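You operate a simulated robot arm through the tools that you are given. There is no shell and no other tool. Be economical: measure what you need, move in short steps, check, and stop when the job is done.

Carry out the task below with a simulated two-armed robot. There is one attempt and no reset: what you move stays moved.

TASK
Pick up the white granule jug with one hand, pass it to the other hand and put it on the top of the screen's side bench. Put the stirring rod on the plate of the scale. Take the blue scoop and leave it on the middle shelf of the stores rack. Take the green colour block and put it on the top of the test bench. Take the blue gasket and leave it on the top of the packing bench. Put the mesh screen on the top of the trough side table. Take the blue colour block and put it on the brass shim plate. The order is free. Set down upright: white granule jug.

It is judged by the outcome, as a careful person would: the job done as asked, and still so three seconds after it is handed in. It fails if anything else is knocked over, pushed out of place, dropped, spilled or broken.

THE ROBOT
Two 7-joint arms with two-finger parallel grippers on one trunk, on a base that drives. Base frame: it is fixed to the floor where the robot stands at the start and does not move with it; the origin is under the middle of the robot, x ahead of it, y to its left, z up. Lengths are in mm, angles in rad, forces in N, time in s.
The left shoulder is at the start at [70, 177, 918], the right one opposite. Places, roughly: blue colour block (4x2x5 cm) [5700, -2900, 900]; blue gasket (6x8x3 cm) [1400, -500, 800]; blue scoop (21x7x7 cm) [-1000, -2600, 900]; brass shim plate (9x5x3 cm) [5700, -2300, 900]; green colour block (4x2x5 cm) [-900, -2500, 500]; mesh screen (13x21x7 cm) [1400, 800, 800]; middle shelf of the stores rack [400, -5000, 700]; plate of the scale [-1100, -4000, 900]; stirring rod (4x4x17 cm) [-1000, -2800, 500]; top of the packing bench [-1200, 1700, 800]; top of the screen's side bench [4300, -300, 800]; top of the test bench [-1200, -3300, 900]; top of the trough side table [1300, -100, 800]. Payload 3.43 kg a hand.
Tool frame (each hand has its own): the origin (TCP) lies between the finger pads and is the grasp point; the fingertips stand 30 mm ahead of it; z points along the fingers, y is the line along which they close. Largest opening 94 mm; finger width 28, thickness 10; the body of the gripper, 50 by 96 mm, starts 55 mm behind the TCP.
Orientation is told as [roll, pitch, yaw] about the base's x, y, z axes, in that order, counted from this pose: with the fingers straight down and closing along the base's y, the tool's x points along the base's -x, its y along +y and its z along -z.

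THE INTERFACE
- The arms move only by the tool jog_arm. It takes "left_targets", "right_targets" or both (then of equal length, played together; a hand with none holds still); each is a list of rows, each a list of 7 numbers: the gripper command, from -1 (shut) to 1 (fully open), values between in proportion, then the shift along the tool's x, y, z in units of 30 mm (1.0 is 30 mm), then the turn, a rotation vector about the tool's x, y, z in units of 8 degrees (1.0 is 8 degrees). In form: [[claw, x, y, z, ax, ay, az], ...]. A call has 1 to 10 rows; each row shifts and turns the commanded pose from where the row before left it, along the tool's axes as they then stand. A call with a number of a shift or a turn outside -1 to 1 is refused whole. Rows are played at 5 a second. More than 50 mm and 0.15 rad between two rows, or a gripper value outside its range, and nothing of the call is played. Where a pose cannot be reached the arm comes as near as it can. A force on the tool above 40 N (or 10 N above the force at the start of the call, whichever is more), or a blocked arm, ends the call early, and 0.2 s more pass. The fingers move at their own pace (about 153 mm/s each) and stop on an object; they squeeze with about 21 N. The grip force told is the motor's: it shows also when the fingers shut on nothing. Time passes only in rows, and 0.2 s behind the last, so rows that do not move let the fingers close. The reply holds the time, the measured pose of the TCP, the force on the tool along the base axes, the opening and the grip force, in the units named above and with some noise, with the torque about the TCP (base axes, N m) and any sound that the robot's microphone picked up.
- Cameras (640 x 400 px; columns grow to the right, rows downward): "scene" is now at [140.6, -22.9, 1267.2]; the picture's right is [-0.26, -0.97, -0.00], its down [-0.26, 0.07, -0.96] and it looks along [0.93, -0.25, -0.27] (base axes); focal length 289 px, centre (320, 200). "left" rides on the left gripper at [76, -14, -103] in its tool frame; the picture's right is [0.18, 0.98, 0.00], its down [-0.75, 0.14, -0.64] and it looks along [-0.63, 0.12, 0.77] (tool axes); focal length 243 px, centre (320, 200). "right" rides on the right gripper at [76, 14, -102] in its tool frame; the picture's right is [-0.18, 0.98, 0.00], its down [-0.75, -0.14, -0.64] and it looks along [-0.63, -0.12, 0.77] (tool axes); focal length 243 px, centre (320, 200). There is no depth. A picture from a camera that has moved, and an enlarged one, comes with that camera's place and axes in the base frame and with its lens.
- grab_frame(camera): a new picture of that camera. No time passes.
- move_column(by): slides the trunk up (or, below 0, down) by that many mm; the arms and the scene camera ride with it, the base frame stays. It gives what a move gives, with no picture.
- steer(legs): drives the robot by 1 to 6 legs, each [ahead, turn to the left] in mm and rad, along the robot's own axes; the way and the turn of a leg run together, so that a leg with both is an arc; at most 1500 mm and 3.142 rad a leg. The arms and the cameras ride along, it lands a little off, and it stops where it bumps. It gives what a move gives.
- aim_head(pan, tilt): turns the head with the scene camera to pan (to the left, within 1.501 rad either way) and tilt (down, from -0.506 to 1.204), counted from straight ahead of the robot. It gives what a move gives.
- inspect(camera, box): a new picture of the part [left, top, right, bottom] of that camera's present view, enlarged. No time passes.
- sign_off(): hands the job in; it is judged then, once.

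Work in short steps. Places have to be worked out from the pictures, the camera data and where the tool is seen: move nearer, look again, correct. Check each grasp and each placing, and mend what went wrong. You have 217 turns and 212 pictures in all, those below and enlarged ones among them. Open the grippers and draw the arms clear of the work before you hand the job in, unless the task says otherwise; then end with one line.

The tools are called after "Call:" as a command line: name --argument value ..., lists and objects as JSON in quotes. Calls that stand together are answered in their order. jog_arm: Moves the arms, as the interface text tells. Its arguments: {"type":"object","properties":{"left_targets":{"type":"array"},"right_targets":{"type":"array"}},"required":[]} The other tools are called the same way: move_column (by) slides the trunk up or down; steer (legs) drives the base; aim_head (pan, tilt) turns the head that bears the scene camera; grab_frame (camera) takes a picture; inspect (camera, box) takes an enlarged picture of a part of a camera's view; sign_off () hands the job in.

At the start:

```text
t: 0.0
left_eef_pos: [417.1, 71.1, 1170.7]
left_ee_rot: [0.0, -0.002, 0.001]
left_force: [0.7, -0.2, 0.8]
left_ft_torque: [-0.01, -0.01, 0.0]
left_finger_gap: 94.0
left_gripper_force: 0.2
right_eef_pos: [487.6, -339.0, 1117.0]
right_ee_rot: [-0.001, 0.0, 0.0]
right_force: [0.4, -0.5, 0.0]
right_ft_torque: [-0.02, 0.0, 0.0]
right_finger_gap: 93.9
right_gripper_force: 0.0
trunk travel left (down, up): [-498.0, 342.0]
robot x, y, heading: [2.2, -1.1, 0.003]
head pan, tilt: [-0.26, 0.269]
```

scene: 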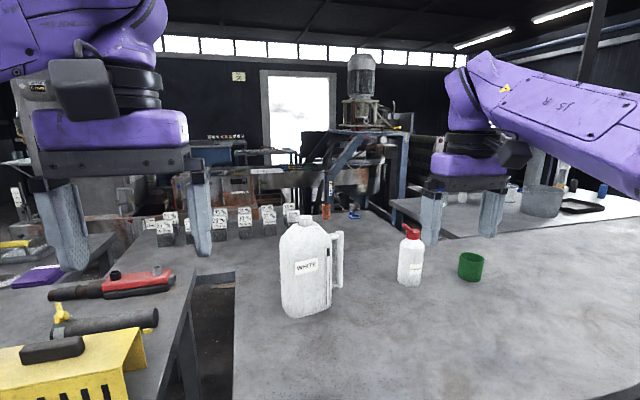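
right: 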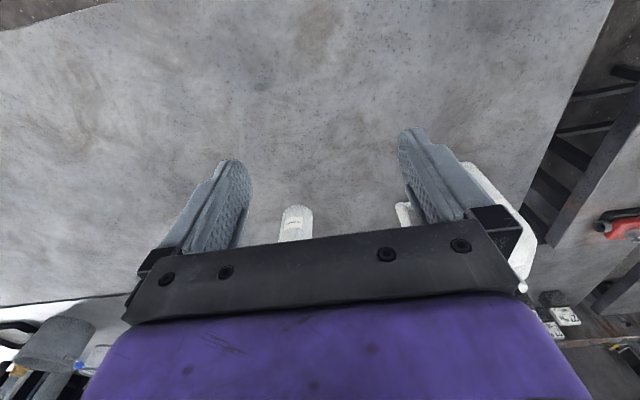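
left: 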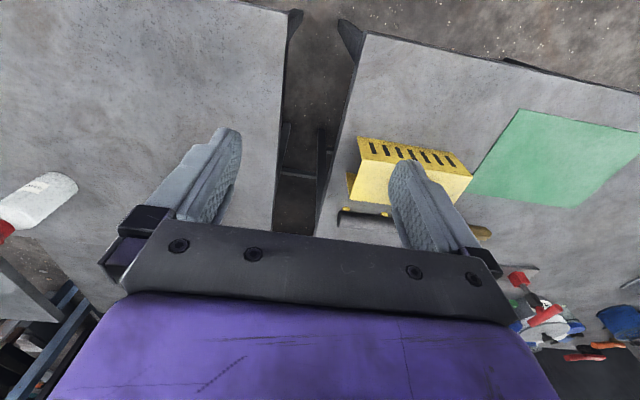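

The white jug stands on the bench ahead. I'll look round with the head before moving anything.

Call:
aim_head --pan 0.7 --tilt 0.5

Call:
grab_frame --camera "scene"

Call:
aim_head --pan -0.5 --tilt 0.5

Call:
grab_frame --camera "scene"

Call:
aim_head --pan -1.5 --tilt 0.3

Call:
grab_frame --camera "scene"

```text
t: 1.2
left_eef_pos: [417.1, 71.0, 1170.6]
left_ee_rot: [-0.003, -0.001, -0.002]
left_force: [-0.3, 0.9, 0.5]
left_ft_torque: [0.0, 0.03, 0.03]
left_finger_gap: 94.0
left_gripper_force: 0.0
right_eef_pos: [486.0, -338.5, 1118.1]
right_ee_rot: [0.0, -0.001, 0.0]
right_force: [0.4, 0.0, -0.2]
right_ft_torque: [-0.01, 0.0, 0.0]
right_finger_gap: 94.1
right_gripper_force: 0.0
trunk travel left (down, up): [-498.0, 342.0]
robot x, y, heading: [4.0, -2.4, 0.002]
head pan, tilt: [0.7, 0.499]
```

```text
208 pictures are left
camera scene: at [120.0, 59.7, 1245.9], right [0.64, -0.77, 0.0], down [-0.37, -0.31, -0.88], along [0.67, 0.57, -0.48], focal length 289 px, centre (320, 200)
```

scene: 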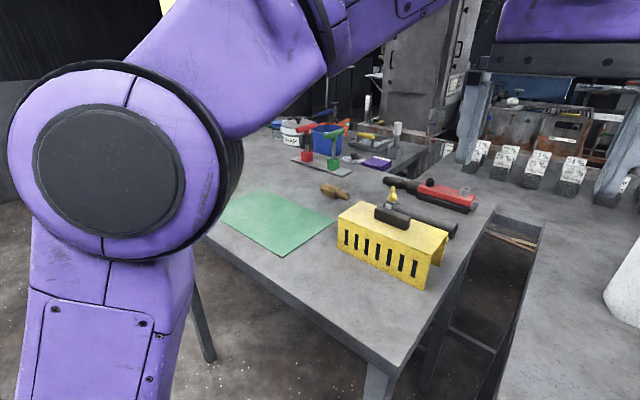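

```text
t: 2.6
left_eef_pos: [419.4, 71.5, 1170.6]
left_ee_rot: [-0.001, -0.001, 0.001]
left_force: [0.3, -0.1, 0.1]
left_ft_torque: [-0.01, 0.02, 0.03]
left_finger_gap: 94.1
left_gripper_force: 0.1
right_eef_pos: [486.8, -337.4, 1117.0]
right_ee_rot: [-0.001, -0.001, 0.001]
right_force: [0.7, -0.5, 0.4]
right_ft_torque: [0.01, 0.01, -0.02]
right_finger_gap: 93.7
right_gripper_force: 0.1
trunk travel left (down, up): [-498.0, 342.0]
robot x, y, heading: [-1.4, 3.0, -0.002]
head pan, tilt: [-0.499, 0.499]
```

```text
207 pictures are left
camera scene: at [130.3, -42.3, 1245.9], right [-0.48, -0.88, 0.0], down [-0.42, 0.23, -0.88], along [0.77, -0.42, -0.48], focal length 289 px, centre (320, 200)
```

scene: 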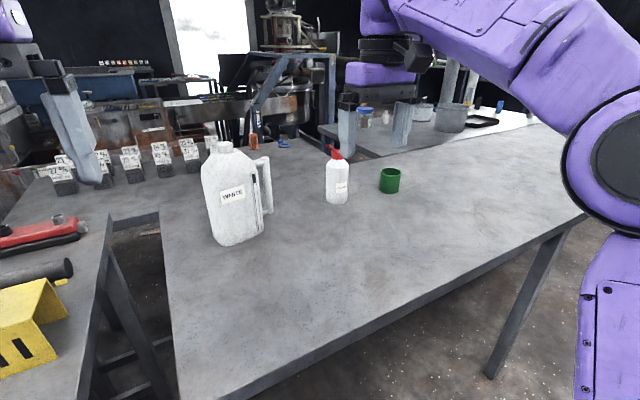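

```text
t: 3.9
left_eef_pos: [417.5, 71.1, 1170.7]
left_ee_rot: [-0.001, -0.001, 0.0]
left_force: [0.7, -0.3, -0.9]
left_ft_torque: [0.01, 0.0, -0.03]
left_finger_gap: 94.0
left_gripper_force: 0.0
right_eef_pos: [485.5, -336.7, 1116.7]
right_ee_rot: [0.0, 0.001, 0.0]
right_force: [0.2, 0.0, 0.0]
right_ft_torque: [0.0, 0.0, 0.01]
right_finger_gap: 94.1
right_gripper_force: 0.1
trunk travel left (down, up): [-498.0, 342.0]
robot x, y, heading: [-4.3, 2.9, 0.002]
head pan, tilt: [-1.499, 0.3]
```

```text
206 pictures are left
camera scene: at [57.1, -92.0, 1264.3], right [-1.0, -0.07, 0.0], down [-0.02, 0.3, -0.96], along [0.07, -0.95, -0.3], focal length 289 px, centre (320, 200)
```

scene: 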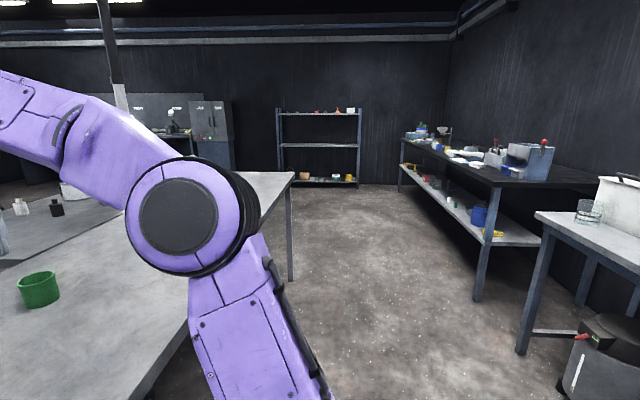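

The bench top appears to be near z = 800. I'll enlarge a few regions to identify the gasket, the screen and the tables.

Call:
aim_head --pan -0.1 --tilt 0.3

Call:
inspect --camera "scene" --box '[160, 100, 480, 300]'

Call:
aim_head --pan 0.4 --tilt 0.4

Call:
grab_frame --camera "scene"

Call:
inspect --camera "scene" --box '[100, 60, 420, 260]'

```text
t: 5.4
left_eef_pos: [418.0, 70.7, 1170.4]
left_ee_rot: [-0.002, 0.0, 0.0]
left_force: [0.9, -0.3, 0.0]
left_ft_torque: [0.04, 0.0, -0.01]
left_finger_gap: 94.2
left_gripper_force: 0.1
right_eef_pos: [487.1, -337.1, 1116.6]
right_ee_rot: [-0.001, 0.001, 0.0]
right_force: [-0.8, 0.3, 0.2]
right_ft_torque: [-0.04, 0.02, -0.01]
right_finger_gap: 94.1
right_gripper_force: 0.1
trunk travel left (down, up): [-498.0, 342.0]
robot x, y, heading: [0.7, 0.2, -0.003]
head pan, tilt: [-0.099, 0.3]
```

```text
2.00 times, centred on (320, 200) of scene
camera zoom: at [143.3, -8.2, 1264.3], right [-0.1, -0.99, 0.0], down [-0.29, 0.03, -0.96], along [0.95, -0.1, -0.3], focal length 578 px, centre (320, 200)
```

zoom: 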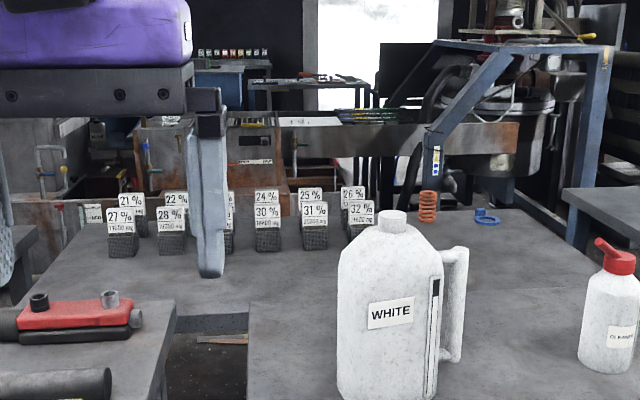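

```text
t: 6.4
left_eef_pos: [417.1, 70.0, 1170.7]
left_ee_rot: [-0.001, -0.003, -0.001]
left_force: [-0.4, -0.2, 0.9]
left_ft_torque: [0.01, -0.01, -0.02]
left_finger_gap: 94.2
left_gripper_force: 0.0
right_eef_pos: [487.8, -338.5, 1117.1]
right_ee_rot: [-0.001, 0.0, 0.0]
right_force: [-0.3, 0.5, -0.5]
right_ft_torque: [-0.02, -0.01, -0.04]
right_finger_gap: 93.8
right_gripper_force: 0.0
trunk travel left (down, up): [-498.0, 342.0]
robot x, y, heading: [-0.3, 0.6, -0.0]
head pan, tilt: [0.4, 0.4]
```

```text
204 pictures are left
camera scene: at [135.7, 37.1, 1255.1], right [0.39, -0.92, 0.0], down [-0.36, -0.15, -0.92], along [0.85, 0.36, -0.39], focal length 289 px, centre (320, 200)
```

scene: 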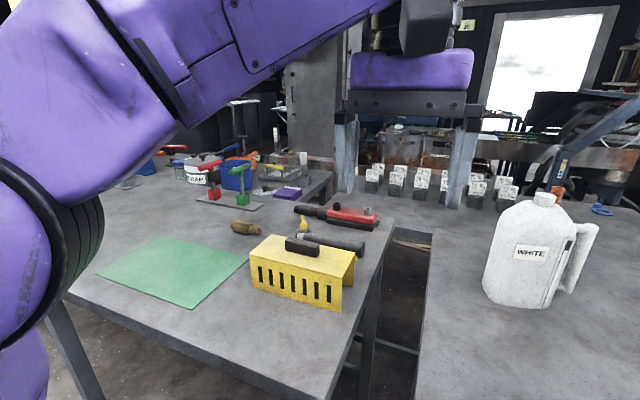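

```text
2.00 times, centred on (260, 160) of scene
camera zoom: at [135.7, 37.1, 1255.1], right [0.39, -0.92, 0.0], down [-0.36, -0.15, -0.92], along [0.85, 0.36, -0.39], focal length 578 px, centre (440, 280)
```

zoom: 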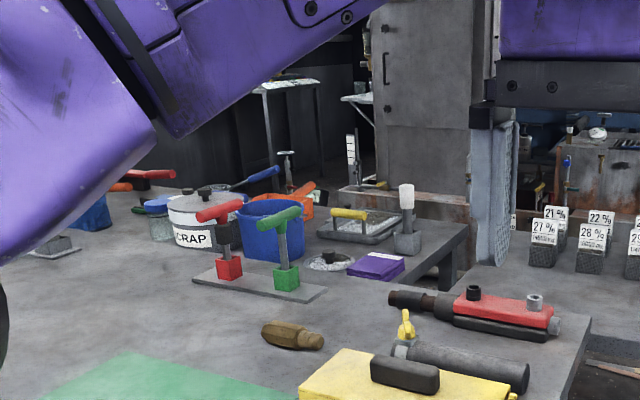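

The blue ring on the far end is the gasket (about [1435, -553]), and the tray with the yellow handle is the mesh screen (about [1406, 804]). I'll raise the trunk for an overview of the floor.

Call:
move_column --by 340

Call:
aim_head --pan -0.2 --tilt 0.35

Call:
grab_frame --camera "scene"

Call:
aim_head --pan -0.8 --tilt 0.5

Call:
grab_frame --camera "scene"

Call:
aim_head --pan -1.5 --tilt 0.5

Call:
grab_frame --camera "scene"

Call:
aim_head --pan 0.8 --tilt 0.4

Call:
grab_frame --camera "scene"

Call:
aim_head --pan 1.5 --tilt 0.5

Call:
grab_frame --camera "scene"

```text
t: 9.7
left_eef_pos: [417.6, 70.5, 1510.5]
left_ee_rot: [-0.001, -0.002, -0.001]
left_force: [-0.8, 0.5, 0.3]
left_ft_torque: [-0.03, 0.02, -0.03]
left_finger_gap: 94.0
left_gripper_force: 0.1
right_eef_pos: [487.1, -337.9, 1457.6]
right_ee_rot: [-0.001, 0.0, 0.0]
right_force: [0.6, -0.2, 0.0]
right_ft_torque: [0.03, -0.03, -0.03]
right_finger_gap: 94.2
right_gripper_force: 0.1
trunk travel left (down, up): [-838.0, 2.0]
robot x, y, heading: [0.2, -1.4, -0.003]
head pan, tilt: [0.4, 0.4]
```

```text
t: 10.7
left_eef_pos: [417.9, 70.2, 1510.6]
left_ee_rot: [-0.003, -0.002, 0.0]
left_force: [-0.2, 0.3, 0.3]
left_ft_torque: [-0.02, 0.02, 0.01]
left_finger_gap: 94.1
left_gripper_force: 0.2
right_eef_pos: [487.2, -338.6, 1456.8]
right_ee_rot: [-0.001, -0.001, 0.001]
right_force: [0.7, 0.7, -0.6]
right_ft_torque: [-0.01, 0.02, 0.01]
right_finger_gap: 94.0
right_gripper_force: 0.1
trunk travel left (down, up): [-838.0, 2.0]
robot x, y, heading: [-1.5, 3.2, 0.003]
head pan, tilt: [-0.201, 0.351]
```

```text
202 pictures are left
camera scene: at [141.6, -17.3, 1599.6], right [-0.2, -0.98, 0.0], down [-0.34, 0.07, -0.94], along [0.92, -0.19, -0.34], focal length 289 px, centre (320, 200)
```

scene: 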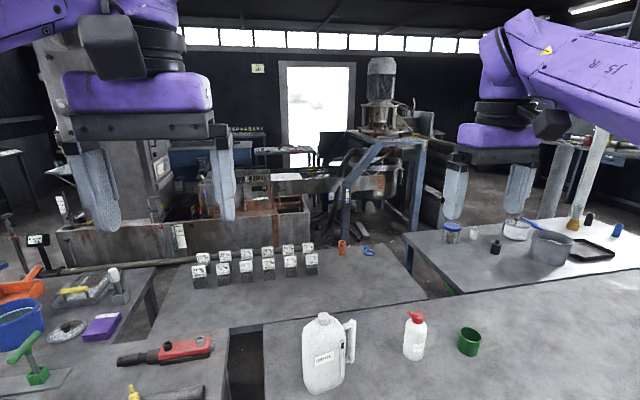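

```text
t: 11.7
left_eef_pos: [418.1, 70.4, 1509.7]
left_ee_rot: [-0.002, -0.003, 0.0]
left_force: [1.0, 0.0, -0.2]
left_ft_torque: [0.02, -0.03, 0.01]
left_finger_gap: 93.8
left_gripper_force: 0.1
right_eef_pos: [487.0, -338.2, 1457.5]
right_ee_rot: [0.0, 0.0, 0.0]
right_force: [0.7, 1.0, 0.4]
right_ft_torque: [0.02, 0.0, 0.02]
right_finger_gap: 94.3
right_gripper_force: 0.0
trunk travel left (down, up): [-838.0, 2.0]
robot x, y, heading: [0.4, -1.6, 0.002]
head pan, tilt: [-0.799, 0.499]
```

```text
201 pictures are left
camera scene: at [113.9, -64.0, 1585.9], right [-0.72, -0.7, 0.0], down [-0.33, 0.34, -0.88], along [0.61, -0.63, -0.48], focal length 289 px, centre (320, 200)
```

scene: 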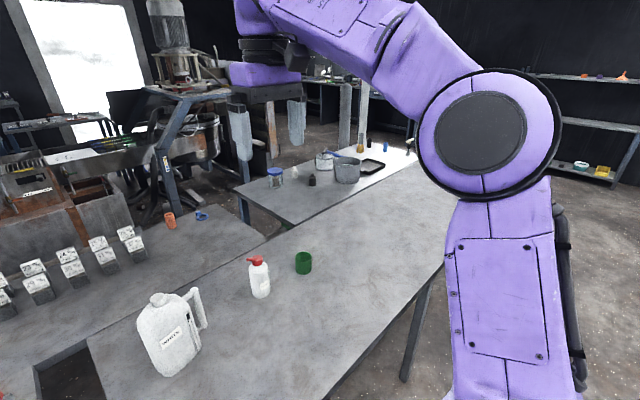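

```text
t: 12.8
left_eef_pos: [417.9, 71.5, 1511.2]
left_ee_rot: [-0.002, -0.002, 0.0]
left_force: [0.1, -0.9, 1.2]
left_ft_torque: [-0.02, -0.01, 0.01]
left_finger_gap: 94.2
left_gripper_force: 0.1
right_eef_pos: [486.7, -337.0, 1457.4]
right_ee_rot: [0.0, 0.0, 0.001]
right_force: [-0.3, 0.3, -0.5]
right_ft_torque: [0.01, 0.0, -0.03]
right_finger_gap: 94.0
right_gripper_force: 0.1
trunk travel left (down, up): [-838.0, 2.0]
robot x, y, heading: [-0.1, 0.1, 0.003]
head pan, tilt: [-1.499, 0.499]
```

```text
200 pictures are left
camera scene: at [57.0, -89.6, 1585.9], right [-1.0, -0.07, 0.0], down [-0.03, 0.48, -0.88], along [0.06, -0.88, -0.48], focal length 289 px, centre (320, 200)
```

scene: 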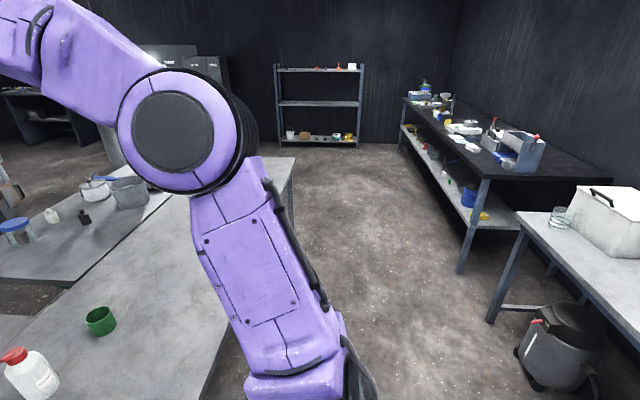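

```text
t: 14.9
left_eef_pos: [418.9, 70.3, 1510.0]
left_ee_rot: [-0.001, -0.002, 0.0]
left_force: [-0.1, -0.9, 0.3]
left_ft_torque: [0.03, -0.01, 0.0]
left_finger_gap: 93.9
left_gripper_force: 0.0
right_eef_pos: [486.2, -338.0, 1457.1]
right_ee_rot: [-0.001, 0.0, -0.001]
right_force: [0.3, 0.0, 0.0]
right_ft_torque: [0.02, 0.02, -0.04]
right_finger_gap: 94.0
right_gripper_force: 0.1
trunk travel left (down, up): [-838.0, 2.0]
robot x, y, heading: [-0.5, 5.7, 0.005]
head pan, tilt: [0.799, 0.4]
```

```text
199 pictures are left
camera scene: at [115.0, 67.5, 1595.1], right [0.72, -0.7, 0.0], down [-0.27, -0.28, -0.92], along [0.64, 0.66, -0.39], focal length 289 px, centre (320, 200)
```

scene: 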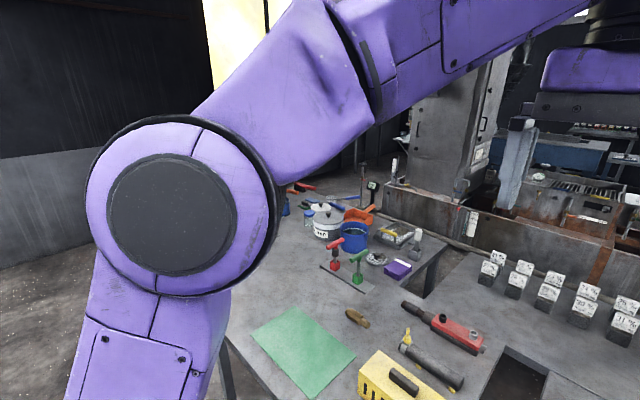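

```text
t: 16.0
left_eef_pos: [418.3, 70.5, 1510.6]
left_ee_rot: [-0.001, -0.002, 0.0]
left_force: [0.3, 0.3, 0.0]
left_ft_torque: [-0.02, -0.03, -0.01]
left_finger_gap: 94.0
left_gripper_force: 0.0
right_eef_pos: [487.0, -339.3, 1456.9]
right_ee_rot: [0.001, 0.0, 0.001]
right_force: [0.4, 0.4, -0.5]
right_ft_torque: [0.02, 0.01, 0.01]
right_finger_gap: 94.1
right_gripper_force: 0.0
trunk travel left (down, up): [-838.0, 2.0]
robot x, y, heading: [2.9, -4.3, -0.002]
head pan, tilt: [1.499, 0.499]
```

```text
198 pictures are left
camera scene: at [57.0, 91.8, 1585.9], right [1.0, -0.07, 0.0], down [-0.03, -0.48, -0.88], along [0.06, 0.88, -0.48], focal length 289 px, centre (320, 200)
```

scene: 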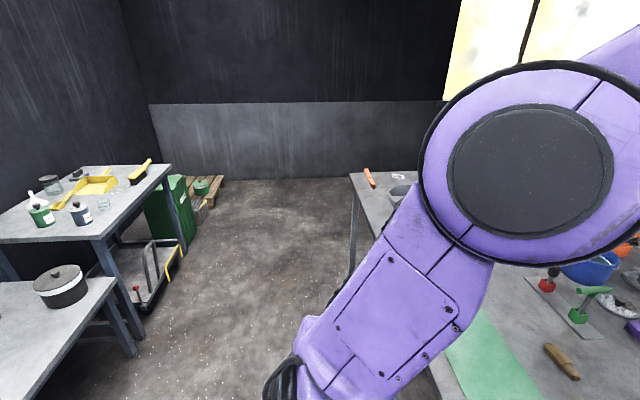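

I have a layout: the test bench is along x ≈ -1000 in the right aisle, and the jug and trough side tables are in front. I'll start with the test-bench items and drive there down the clear aisle.

Call:
steer --legs '[[0, -1.71], [1300, 0], [1300, 0]]'

Call:
aim_head --pan -0.9 --tilt 0.5

Call:
grab_frame --camera "scene"

Call:
aim_head --pan 1.2 --tilt 0.35

Call:
grab_frame --camera "scene"

Call:
aim_head --pan 0.3 --tilt 0.35

Call:
grab_frame --camera "scene"

```text
t: 32.7
left_eef_pos: [-394.7, -2960.8, 1509.8]
left_ee_rot: [0.0, -0.003, -1.71]
left_force: [-0.2, 0.5, -0.7]
left_ft_torque: [-0.02, 0.01, -0.05]
left_finger_gap: 94.0
left_gripper_force: 0.1
right_eef_pos: [-810.0, -2972.2, 1458.2]
right_ee_rot: [0.002, -0.001, -1.71]
right_force: [-0.7, -0.1, -0.4]
right_ft_torque: [0.02, 0.03, 0.0]
right_finger_gap: 94.0
right_gripper_force: 0.0
trunk travel left (down, up): [-838.0, 2.0]
robot x, y, heading: [-404.5, -2541.5, -1.712]
head pan, tilt: [1.499, 0.499]
```

```text
t: 34.9
left_eef_pos: [-395.2, -2960.6, 1510.8]
left_ee_rot: [-0.004, -0.001, -1.713]
left_force: [-0.6, -1.1, 0.2]
left_ft_torque: [0.04, -0.02, -0.03]
left_finger_gap: 93.9
left_gripper_force: 0.1
right_eef_pos: [-810.5, -2973.4, 1456.4]
right_ee_rot: [-0.001, -0.001, -1.711]
right_force: [-0.3, 0.0, -1.4]
right_ft_torque: [-0.01, -0.02, 0.0]
right_finger_gap: 93.9
right_gripper_force: 0.3
trunk travel left (down, up): [-838.0, 2.0]
robot x, y, heading: [-404.7, -2539.4, -1.711]
head pan, tilt: [-0.901, 0.499]
```

```text
197 pictures are left
camera scene: at [-492.2, -2632.1, 1585.9], right [-0.51, 0.86, 0.0], down [0.41, 0.24, -0.88], along [-0.76, -0.44, -0.48], focal length 289 px, centre (320, 200)
```

scene: 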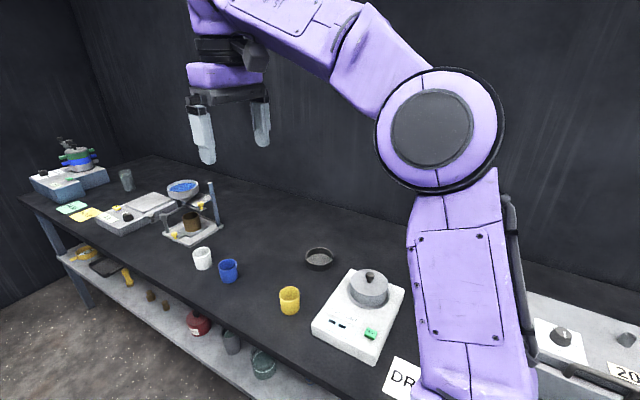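

```text
t: 36.9
left_eef_pos: [-394.7, -2962.1, 1511.3]
left_ee_rot: [-0.002, -0.003, -1.711]
left_force: [0.2, -0.5, -0.6]
left_ft_torque: [0.02, -0.02, 0.0]
left_finger_gap: 94.2
left_gripper_force: 0.0
right_eef_pos: [-810.4, -2972.7, 1457.0]
right_ee_rot: [-0.001, 0.001, -1.71]
right_force: [1.4, -0.7, 0.3]
right_ft_torque: [0.0, -0.01, 0.02]
right_finger_gap: 94.2
right_gripper_force: 0.0
trunk travel left (down, up): [-838.0, 2.0]
robot x, y, heading: [-403.9, -2539.5, -1.711]
head pan, tilt: [1.201, 0.351]
```

```text
196 pictures are left
camera scene: at [-332.5, -2631.5, 1599.6], right [-0.49, -0.87, 0.0], down [-0.3, 0.17, -0.94], along [0.82, -0.46, -0.34], focal length 289 px, centre (320, 200)
```

scene: 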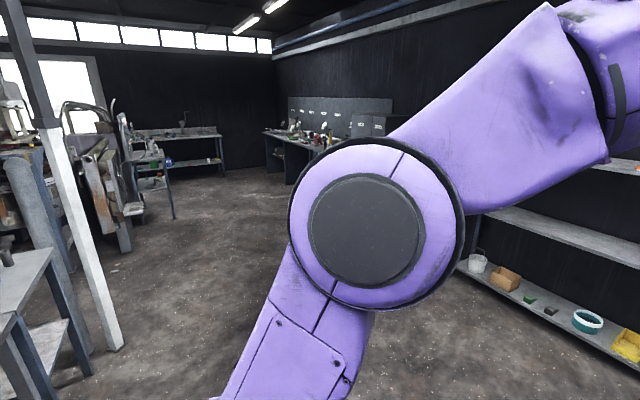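

```text
t: 38.1
left_eef_pos: [-395.0, -2961.6, 1512.0]
left_ee_rot: [-0.001, -0.002, -1.711]
left_force: [0.3, 0.0, -0.2]
left_ft_torque: [0.04, -0.03, 0.0]
left_finger_gap: 94.0
left_gripper_force: 0.0
right_eef_pos: [-809.1, -2972.7, 1458.0]
right_ee_rot: [0.0, -0.002, -1.711]
right_force: [-0.1, -0.2, 0.5]
right_ft_torque: [0.03, 0.03, 0.0]
right_finger_gap: 94.0
right_gripper_force: 0.1
trunk travel left (down, up): [-838.0, 2.0]
robot x, y, heading: [-403.8, -2540.2, -1.709]
head pan, tilt: [0.3, 0.351]
```

```text
195 pictures are left
camera scene: at [-398.7, -2677.9, 1599.6], right [-0.99, -0.16, 0.0], down [-0.06, 0.34, -0.94], along [0.15, -0.93, -0.34], focal length 289 px, centre (320, 200)
```

scene: 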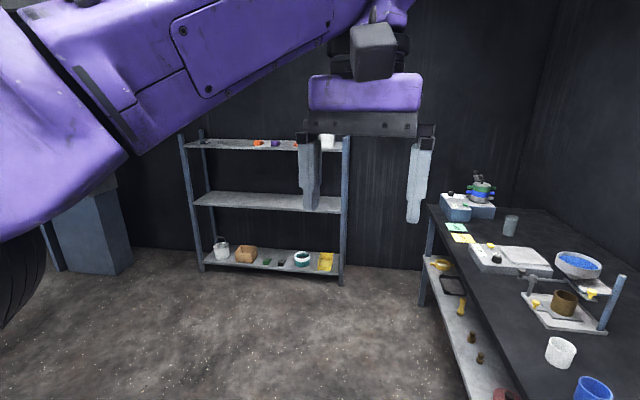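

I'm alongside the test bench. I'll turn to face it (heading π) and look at what lies on top and on the lower shelf.

Call:
steer --legs '[[0, -1.431]]'

Call:
aim_head --pan 0.0 --tilt 0.85

Call:
grab_frame --camera "scene"

Call:
aim_head --pan 0.8 --tilt 0.6

Call:
grab_frame --camera "scene"

```text
t: 42.0
left_eef_pos: [-824.8, -2607.6, 1510.6]
left_ee_rot: [-0.002, -0.001, 3.14]
left_force: [0.2, 0.2, 0.2]
left_ft_torque: [0.01, -0.01, 0.02]
left_finger_gap: 93.8
left_gripper_force: 0.1
right_eef_pos: [-893.8, -2199.7, 1456.7]
right_ee_rot: [0.001, -0.001, 3.14]
right_force: [0.1, -0.8, 0.3]
right_ft_torque: [-0.01, -0.01, 0.02]
right_finger_gap: 93.9
right_gripper_force: 0.0
trunk travel left (down, up): [-838.0, 2.0]
robot x, y, heading: [-411.8, -2535.5, 3.139]
head pan, tilt: [0.3, 0.351]
```

```text
t: 43.0
left_eef_pos: [-826.0, -2608.3, 1510.9]
left_ee_rot: [0.0, -0.005, 3.14]
left_force: [-0.1, 0.2, 0.2]
left_ft_torque: [0.01, -0.01, 0.02]
left_finger_gap: 93.9
left_gripper_force: 0.0
right_eef_pos: [-893.7, -2198.5, 1456.9]
right_ee_rot: [0.0, 0.0, 3.14]
right_force: [0.1, 0.0, 0.1]
right_ft_torque: [0.01, -0.01, -0.02]
right_finger_gap: 93.9
right_gripper_force: 0.1
trunk travel left (down, up): [-838.0, 2.0]
robot x, y, heading: [-402.1, -2536.0, 3.141]
head pan, tilt: [0.0, 0.85]
```

```text
194 pictures are left
camera scene: at [-535.0, -2535.8, 1556.0], right [0.0, 1.0, 0.0], down [0.75, 0.0, -0.66], along [-0.66, 0.0, -0.75], focal length 289 px, centre (320, 200)
```

scene: 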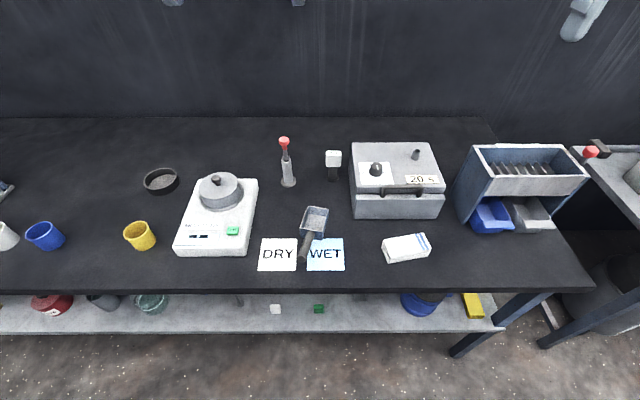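

```text
t: 44.1
left_eef_pos: [-825.5, -2607.7, 1511.0]
left_ee_rot: [-0.002, -0.001, 3.14]
left_force: [0.3, -0.2, 0.1]
left_ft_torque: [0.03, 0.01, 0.0]
left_finger_gap: 93.9
left_gripper_force: 0.1
right_eef_pos: [-893.6, -2198.2, 1456.8]
right_ee_rot: [0.0, 0.0, 3.141]
right_force: [0.4, 1.4, 0.5]
right_ft_torque: [-0.01, 0.01, -0.02]
right_finger_gap: 93.9
right_gripper_force: 0.0
trunk travel left (down, up): [-838.0, 2.0]
robot x, y, heading: [-408.6, -2539.1, 3.136]
head pan, tilt: [0.799, 0.6]
```

```text
193 pictures are left
camera scene: at [-518.6, -2599.1, 1576.8], right [-0.71, 0.7, 0.0], down [0.4, 0.4, -0.82], along [-0.58, -0.59, -0.57], focal length 289 px, centre (320, 200)
```

scene: 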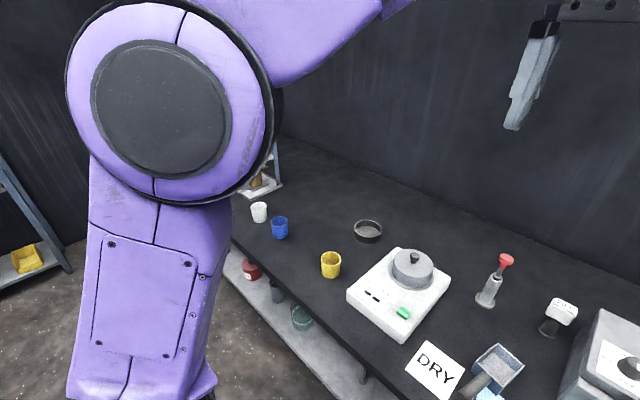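

Green block is about [-934, -2539, 510] on the lower shelf with the rod near y ≈ -2826, and the scoop lies on the bench at about [-994, -2560]. I'll shift the base to y ≈ -2685 so the right hand faces the block and the left hand the rod.

Call:
steer --legs '[[0, 1.5708], [150, 0], [0, -1.5708]]'

Call:
aim_head --pan 0.0 --tilt 0.85

Call:
inspect --camera "scene" --box '[180, 160, 500, 360]'

```text
t: 53.2
left_eef_pos: [-825.4, -2751.1, 1510.5]
left_ee_rot: [-0.003, -0.004, 3.117]
left_force: [-0.4, 0.2, -0.2]
left_ft_torque: [-0.03, 0.07, 0.01]
left_finger_gap: 93.9
left_gripper_force: 0.1
right_eef_pos: [-884.5, -2339.3, 1456.7]
right_ee_rot: [-0.001, 0.0, 3.117]
right_force: [0.0, -0.1, -0.4]
right_ft_torque: [0.02, 0.0, 0.0]
right_finger_gap: 93.9
right_gripper_force: 0.0
trunk travel left (down, up): [-838.0, 2.0]
robot x, y, heading: [-405.2, -2690.4, 3.119]
head pan, tilt: [0.799, 0.6]
```

```text
t: 54.3
left_eef_pos: [-826.5, -2751.1, 1511.0]
left_ee_rot: [-0.001, -0.004, 3.118]
left_force: [-0.9, -0.9, 0.3]
left_ft_torque: [-0.02, 0.02, 0.0]
left_finger_gap: 94.1
left_gripper_force: 0.1
right_eef_pos: [-884.5, -2340.4, 1456.9]
right_ee_rot: [-0.001, 0.0, 3.117]
right_force: [-0.3, 0.4, -0.1]
right_ft_torque: [0.03, -0.02, 0.0]
right_finger_gap: 94.1
right_gripper_force: 0.1
trunk travel left (down, up): [-838.0, 2.0]
robot x, y, heading: [-409.6, -2689.4, 3.118]
head pan, tilt: [0.0, 0.85]
```

```text
2.00 times, centred on (340, 260) of scene
camera zoom: at [-534.5, -2686.0, 1556.0], right [0.02, 1.0, 0.0], down [0.75, -0.02, -0.66], along [-0.66, 0.02, -0.75], focal length 578 px, centre (280, 80)
```

zoom: 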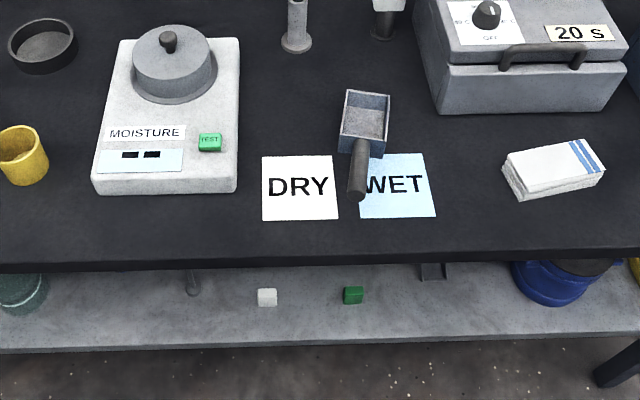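

The scoop, block and rod are all identified. I'll back off, lower the trunk, and tilt both tools forward to reach into the lower shelf.

Call:
steer --legs '[[-250, 0.024]]'

Call:
move_column --by -600

Call:
jog_arm --left_targets '[[1, 0, 0, 1, 0, -1, 0], [1, 0, 0, 1, 0, -1, 0], [1, 0, 0, 1, 0, -1, 0], [1, 0, 0, 1, 0, -1, 0], [1, 0, 0, 1, 0, -1, 0], [1, 0, 0, 1, 0, -1, 0]]' --right_targets '[[1, 0, 0, 1, 0, -1, 0], [1, 0, 0, 1, 0, -1, 0], [1, 0, 0, 1, 0, -1, 0], [1, 0, 0, 1, 0, -1, 0], [1, 0, 0, 1, 0, -1, 0], [1, 0, 0, 1, 0, -1, 0]]'

Call:
aim_head --pan 0.0 --tilt 0.4

Call:
grab_frame --camera "scene"

```text
t: 56.1
left_eef_pos: [-580.9, -2764.5, 1509.7]
left_ee_rot: [-0.001, 0.0, 3.141]
left_force: [-0.2, 0.4, -0.3]
left_ft_torque: [-0.03, -0.01, -0.04]
left_finger_gap: 93.9
left_gripper_force: 0.1
right_eef_pos: [-648.6, -2354.6, 1456.1]
right_ee_rot: [-0.002, 0.004, 3.14]
right_force: [-0.6, 0.2, 0.4]
right_ft_torque: [0.03, -0.08, 0.01]
right_finger_gap: 94.1
right_gripper_force: 0.2
trunk travel left (down, up): [-838.0, 2.0]
robot x, y, heading: [-162.2, -2691.1, 3.14]
head pan, tilt: [0.0, 0.85]
```

```text
refused: -600 is not a number from -400 to 400
```

```text
t: 57.5
left_eef_pos: [-640.8, -2767.8, 1346.4]
left_ee_rot: [-0.006, -0.841, -3.139]
left_force: [0.3, -0.1, 0.5]
left_ft_torque: [0.02, 0.01, -0.01]
left_finger_gap: 93.7
left_gripper_force: 0.1
right_eef_pos: [-711.1, -2338.2, 1345.9]
right_ee_rot: [-0.051, -0.732, -3.028]
right_force: [-1.2, 0.7, -4.1]
right_ft_torque: [-0.02, 0.18, 0.02]
right_finger_gap: 94.0
right_gripper_force: 0.0
right hand out of reach, approached as far as the arm can: row 3, 4, 5, 6
trunk travel left (down, up): [-838.0, 2.0]
robot x, y, heading: [-160.1, -2692.1, 3.138]
head pan, tilt: [0.0, 0.85]
```

```text
t: 58.4
left_eef_pos: [-638.2, -2763.7, 1347.0]
left_ee_rot: [-0.001, -0.839, 3.14]
left_force: [-0.6, -0.2, 0.2]
left_ft_torque: [0.01, 0.01, 0.01]
left_finger_gap: 93.8
left_gripper_force: 0.2
right_eef_pos: [-709.6, -2335.0, 1348.0]
right_ee_rot: [-0.047, -0.738, -3.028]
right_force: [0.2, 0.4, -0.4]
right_ft_torque: [-0.01, -0.01, 0.03]
right_finger_gap: 94.1
right_gripper_force: 0.0
trunk travel left (down, up): [-838.0, 2.0]
robot x, y, heading: [-157.5, -2693.4, 3.14]
head pan, tilt: [0.0, 0.4]
```

```text
191 pictures are left
camera scene: at [-301.1, -2690.9, 1595.0], right [0.0, 1.0, 0.0], down [0.39, 0.0, -0.92], along [-0.92, 0.0, -0.39], focal length 289 px, centre (320, 200)
```

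scene: 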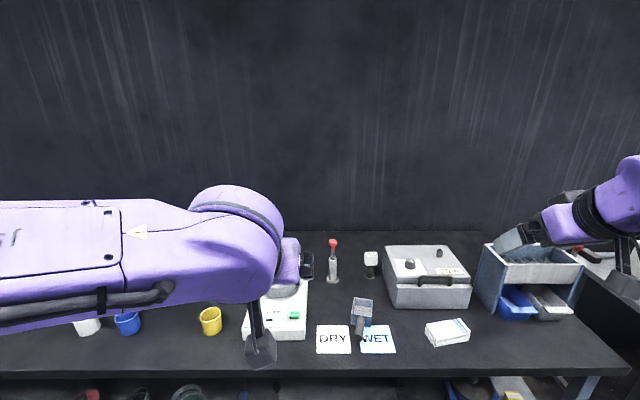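

The column limit is 400 per call, so I'll lower it in two steps and then bring the right hand inward toward y ≈ -2540.

Call:
move_column --by -400

Call:
move_column --by -200

Call:
jog_arm --left_targets '[[1, 0, 0, 0, 0, 0, 0], [1, 0, 0, 0, 0, 0, 0], [1, 0, 0, 0, 0, 0, 0], [1, 0, 0, 0, 0, 0, 0], [1, 0, 0, 0, 0, 0, 0], [1, 0, 0, 0, 0, 0, 0]]' --right_targets '[[1, 0, 1, 0, 0, 0, 0], [1, 0, 1, 0, 0, 0, 0], [1, 0, 1, 0, 0, 0, 0], [1, 0, 1, 0, 0, 0, 0], [1, 0, 1, 0, 0, 0, 0], [1, 0, 1, 0, 0, 0, 0]]'

Call:
grab_frame --camera "scene"

```text
t: 62.3
left_eef_pos: [-639.3, -2764.9, 946.7]
left_ee_rot: [0.0, -0.839, 3.14]
left_force: [0.4, -0.3, 0.5]
left_ft_torque: [-0.01, 0.02, 0.0]
left_finger_gap: 94.0
left_gripper_force: 0.0
right_eef_pos: [-711.0, -2336.2, 943.8]
right_ee_rot: [-0.031, -0.728, -3.037]
right_force: [0.3, -0.2, 0.8]
right_ft_torque: [0.02, 0.01, 0.0]
right_finger_gap: 93.8
right_gripper_force: 0.1
trunk travel left (down, up): [-438.0, 402.0]
robot x, y, heading: [-159.4, -2694.7, 3.141]
head pan, tilt: [0.0, 0.4]
```

```text
t: 64.4
left_eef_pos: [-637.9, -2764.5, 746.5]
left_ee_rot: [-0.002, -0.839, 3.141]
left_force: [0.8, -0.4, 0.1]
left_ft_torque: [-0.03, -0.01, 0.0]
left_finger_gap: 93.9
left_gripper_force: 0.0
right_eef_pos: [-711.4, -2335.9, 743.3]
right_ee_rot: [-0.033, -0.728, -3.037]
right_force: [0.3, -0.4, -0.2]
right_ft_torque: [-0.03, 0.02, 0.02]
right_finger_gap: 94.0
right_gripper_force: 0.1
trunk travel left (down, up): [-238.0, 602.0]
robot x, y, heading: [-159.2, -2694.2, 3.142]
head pan, tilt: [0.0, 0.4]
```

```text
t: 65.8
left_eef_pos: [-638.7, -2766.3, 746.6]
left_ee_rot: [-0.003, -0.839, -3.142]
left_force: [-0.1, 0.4, 0.2]
left_ft_torque: [-0.01, 0.0, -0.01]
left_finger_gap: 93.9
left_gripper_force: 0.0
right_eef_pos: [-695.1, -2514.7, 737.9]
right_ee_rot: [-0.031, -0.729, -3.039]
right_force: [0.3, -0.8, 0.9]
right_ft_torque: [0.02, -0.01, 0.0]
right_finger_gap: 94.0
right_gripper_force: 0.1
trunk travel left (down, up): [-238.0, 602.0]
robot x, y, heading: [-158.0, -2691.6, 3.136]
head pan, tilt: [0.0, 0.4]
```

```text
190 pictures are left
camera scene: at [-301.5, -2692.5, 995.1], right [0.0, 1.0, 0.0], down [0.39, 0.0, -0.92], along [-0.92, 0.0, -0.39], focal length 289 px, centre (320, 200)
```

scene: 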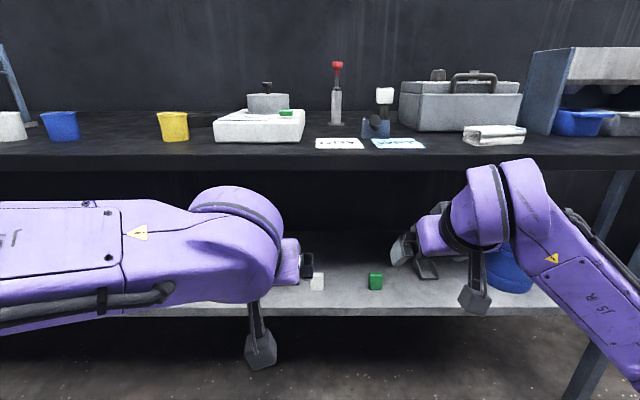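

Triangulating between the two views gives the shelf at z ≈ 462, the bench top at ≈ 859 with its front edge at x ≈ -843, and the block centre at about [-938, -2542, 487]. I'll lower the right hand in front of the shelf and fix its small yaw error.

Call:
jog_arm --right_targets '[[1, 0.8, 0.15, 0.89, 0.48, 0, 0.53], [1, 0.8, 0.15, 0.89, 0, 0, 0], [1, 0.8, 0.15, 0.89, 0, 0, 0], [1, 0.8, 0.15, 0.89, 0, 0, 0], [1, 0.8, 0.15, 0.89, 0, 0, 0], [1, 0.8, 0.15, 0.89, 0, 0, 0], [1, 0, 0, 0, 0, 0, 0]]'

Call:
grab_frame --camera "right"

Call:
grab_frame --camera "left"

```text
t: 67.4
left_eef_pos: [-638.4, -2765.0, 747.2]
left_ee_rot: [-0.001, -0.839, 3.143]
left_force: [-0.2, -0.1, -0.6]
left_ft_torque: [0.01, -0.01, -0.01]
left_finger_gap: 94.0
left_gripper_force: 0.1
right_eef_pos: [-693.4, -2544.3, 528.3]
right_ee_rot: [-0.04, -0.731, -3.132]
right_force: [0.0, 0.3, 0.6]
right_ft_torque: [-0.01, 0.04, -0.01]
right_finger_gap: 93.9
right_gripper_force: 0.0
right hand out of reach, approached as far as the arm can: row 6
trunk travel left (down, up): [-238.0, 602.0]
robot x, y, heading: [-158.4, -2693.4, 3.139]
head pan, tilt: [0.0, 0.4]
```

```text
189 pictures are left
camera right: at [-568.3, -2561.7, 551.9], right [-0.15, -0.98, 0.09], down [-0.13, 0.11, 0.98], along [-0.98, 0.14, -0.15], focal length 243 px, centre (320, 200)
```

right: 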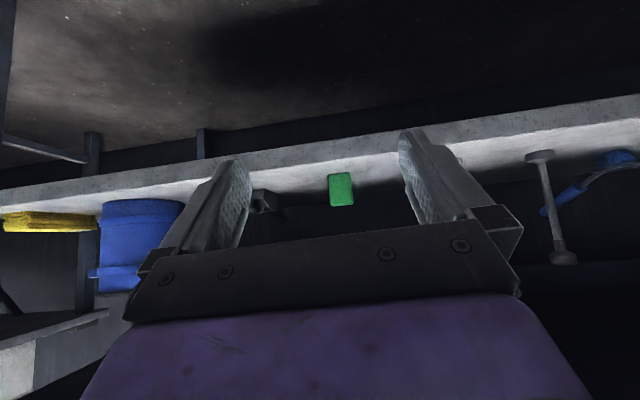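

```text
188 pictures are left
camera left: at [-512.0, -2751.7, 757.2], right [0.12, -0.98, -0.14], down [-0.03, -0.14, 0.99], along [-0.99, -0.12, -0.04], focal length 243 px, centre (320, 200)
```

left: 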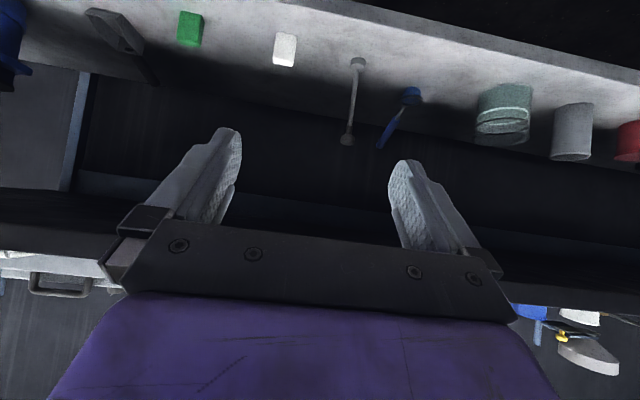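

The rod stands upright (with discs at both ends) at about [-966, -2843], and the block is at [-935, -2542, 485]. I'll lower the left hand alongside, then drive both hands in under the bench.

Call:
jog_arm --left_targets '[[0, 0.93, 0.52, 0.83, 0, 0, 0], [0, 0.93, 0.52, 0.83, 0, 0, 0], [0, 0.93, 0.52, 0.83, 0, 0, 0], [0, 0.93, 0.52, 0.83, 0, 0, 0], [0, 0.93, 0.52, 0.83, 0, 0, 0], [0, 0, 0, 0, 0, 0, 0]]'

Call:
move_column --by -28

Call:
grab_frame --camera "left"

```text
t: 68.8
left_eef_pos: [-638.3, -2840.0, 559.0]
left_ee_rot: [-0.002, -0.84, -3.141]
left_force: [0.0, -0.1, -0.1]
left_ft_torque: [0.0, 0.0, -0.01]
left_finger_gap: 47.1
left_gripper_force: 0.2
right_eef_pos: [-693.2, -2544.0, 528.7]
right_ee_rot: [-0.04, -0.731, -3.134]
right_force: [-0.2, -0.9, 0.3]
right_ft_torque: [-0.01, 0.03, -0.02]
right_finger_gap: 93.6
right_gripper_force: 0.1
trunk travel left (down, up): [-238.0, 602.0]
robot x, y, heading: [-159.9, -2692.7, 3.142]
head pan, tilt: [0.0, 0.4]
```

```text
t: 69.6
left_eef_pos: [-638.5, -2839.6, 531.7]
left_ee_rot: [-0.001, -0.841, 3.142]
left_force: [0.1, 0.0, -0.1]
left_ft_torque: [-0.02, -0.01, 0.01]
left_finger_gap: 47.2
left_gripper_force: 0.1
right_eef_pos: [-693.4, -2542.7, 499.2]
right_ee_rot: [-0.04, -0.729, -3.133]
right_force: [0.3, 0.2, -0.4]
right_ft_torque: [0.0, -0.01, 0.02]
right_finger_gap: 93.9
right_gripper_force: 0.0
trunk travel left (down, up): [-210.0, 630.0]
robot x, y, heading: [-159.1, -2690.3, 3.14]
head pan, tilt: [0.0, 0.4]
```

```text
187 pictures are left
camera left: at [-511.9, -2827.0, 541.9], right [0.12, -0.98, -0.14], down [-0.02, -0.14, 0.99], along [-0.99, -0.12, -0.04], focal length 243 px, centre (320, 200)
```

left: 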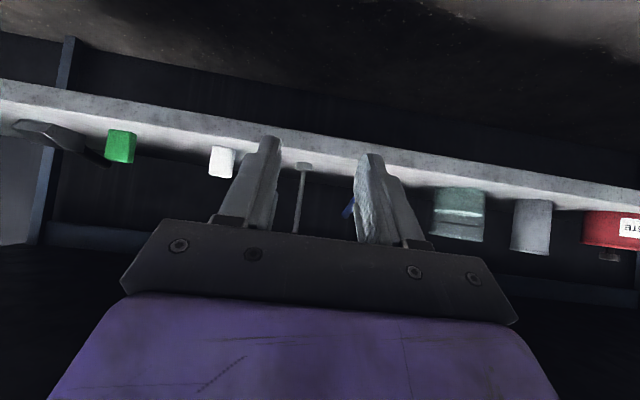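

The left hand lines up with the rod (y ≈ -2840) and the right with the block. I'll drive the base forward 240 mm.

Call:
steer --legs '[[238, 0]]'

Call:
grab_frame --camera "right"

Call:
grab_frame --camera "left"

```text
t: 71.3
left_eef_pos: [-881.0, -2839.4, 531.1]
left_ee_rot: [-0.001, -0.84, 3.142]
left_force: [0.3, -0.2, 0.2]
left_ft_torque: [-0.01, -0.04, -0.03]
left_finger_gap: 46.9
left_gripper_force: 0.1
right_eef_pos: [-934.8, -2544.1, 499.6]
right_ee_rot: [-0.04, -0.729, -3.133]
right_force: [-0.2, 0.3, -0.7]
right_ft_torque: [-0.01, 0.0, 0.0]
right_finger_gap: 93.9
right_gripper_force: 0.1
trunk travel left (down, up): [-210.0, 630.0]
robot x, y, heading: [-400.3, -2693.1, 3.143]
head pan, tilt: [0.0, 0.4]
```

```text
186 pictures are left
camera right: at [-809.6, -2561.2, 524.1], right [-0.15, -0.98, 0.09], down [-0.13, 0.11, 0.98], along [-0.98, 0.14, -0.15], focal length 243 px, centre (320, 200)
```

right: 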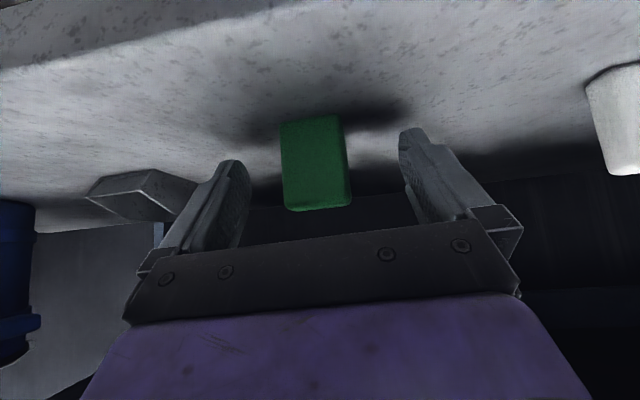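

```text
185 pictures are left
camera left: at [-753.4, -2826.5, 541.8], right [0.12, -0.98, -0.14], down [-0.03, -0.14, 0.99], along [-0.99, -0.12, -0.04], focal length 243 px, centre (320, 200)
```

left: 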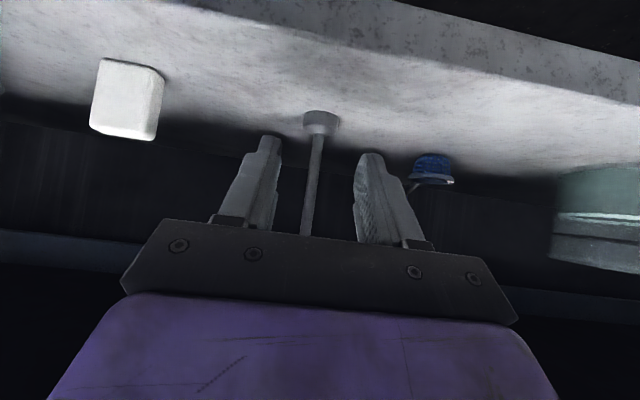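

Both are well aligned. I'll nudge the right hand forward 8 mm and close on the block, and extend the left hand about 70 mm to the rod and close.

Call:
jog_arm --left_targets '[[0, -0.78, 0.07, 0.87, 0, 0, 0], [0, -0.78, 0, 0.87, 0, 0, 0], [0, 0, 0, 0, 0, 0, 0], [-1, 0, 0, 0, 0, 0, 0], [-1, 0, 0, 0, 0, 0, 0], [-1, 0, 0, 0, 0, 0, 0]]' --right_targets '[[1, -0.13, 0, 0.25, 0, 0, 0], [1, 0, 0, 0, 0, 0, 0], [-1, 0, 0, 0, 0, 0, 0], [-1, 0, 0, 0, 0, 0, 0], [-1, 0, 0, 0, 0, 0, 0], [-1, 0, 0, 0, 0, 0, 0]]'

Call:
grab_frame --camera "right"

Call:
grab_frame --camera "left"

```text
t: 72.8
left_eef_pos: [-948.1, -2841.8, 532.6]
left_ee_rot: [-0.003, -0.841, 3.142]
left_force: [-0.3, -0.4, 4.8]
left_ft_torque: [0.02, 0.11, -0.04]
left_finger_gap: 5.7
left_gripper_force: 22.2
right_eef_pos: [-941.8, -2543.9, 496.2]
right_ee_rot: [-0.048, -0.729, -3.13]
right_force: [-0.3, 0.0, -0.5]
right_ft_torque: [0.01, 0.01, 0.02]
right_finger_gap: 39.5
right_gripper_force: 21.2
trunk travel left (down, up): [-210.0, 630.0]
robot x, y, heading: [-399.6, -2690.8, 3.14]
head pan, tilt: [0.0, 0.4]
```

```text
184 pictures are left
camera right: at [-816.9, -2561.9, 521.0], right [-0.16, -0.98, 0.09], down [-0.13, 0.11, 0.99], along [-0.98, 0.14, -0.15], focal length 243 px, centre (320, 200)
```

right: 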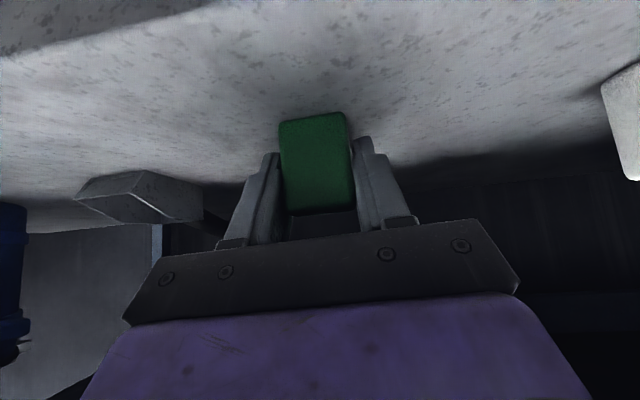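

```text
183 pictures are left
camera left: at [-821.7, -2829.6, 542.5], right [0.12, -0.98, -0.14], down [-0.02, -0.14, 0.99], along [-0.99, -0.12, -0.04], focal length 243 px, centre (320, 200)
```

left: 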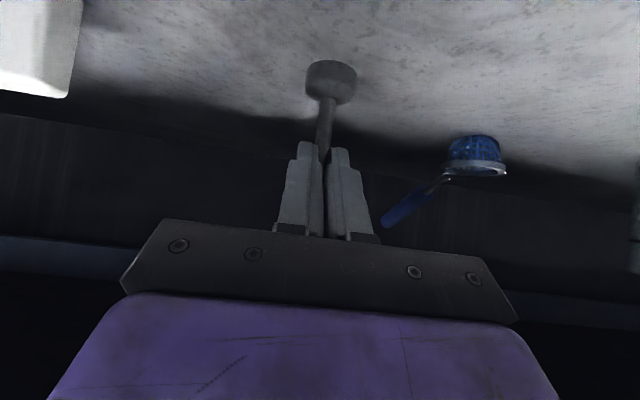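

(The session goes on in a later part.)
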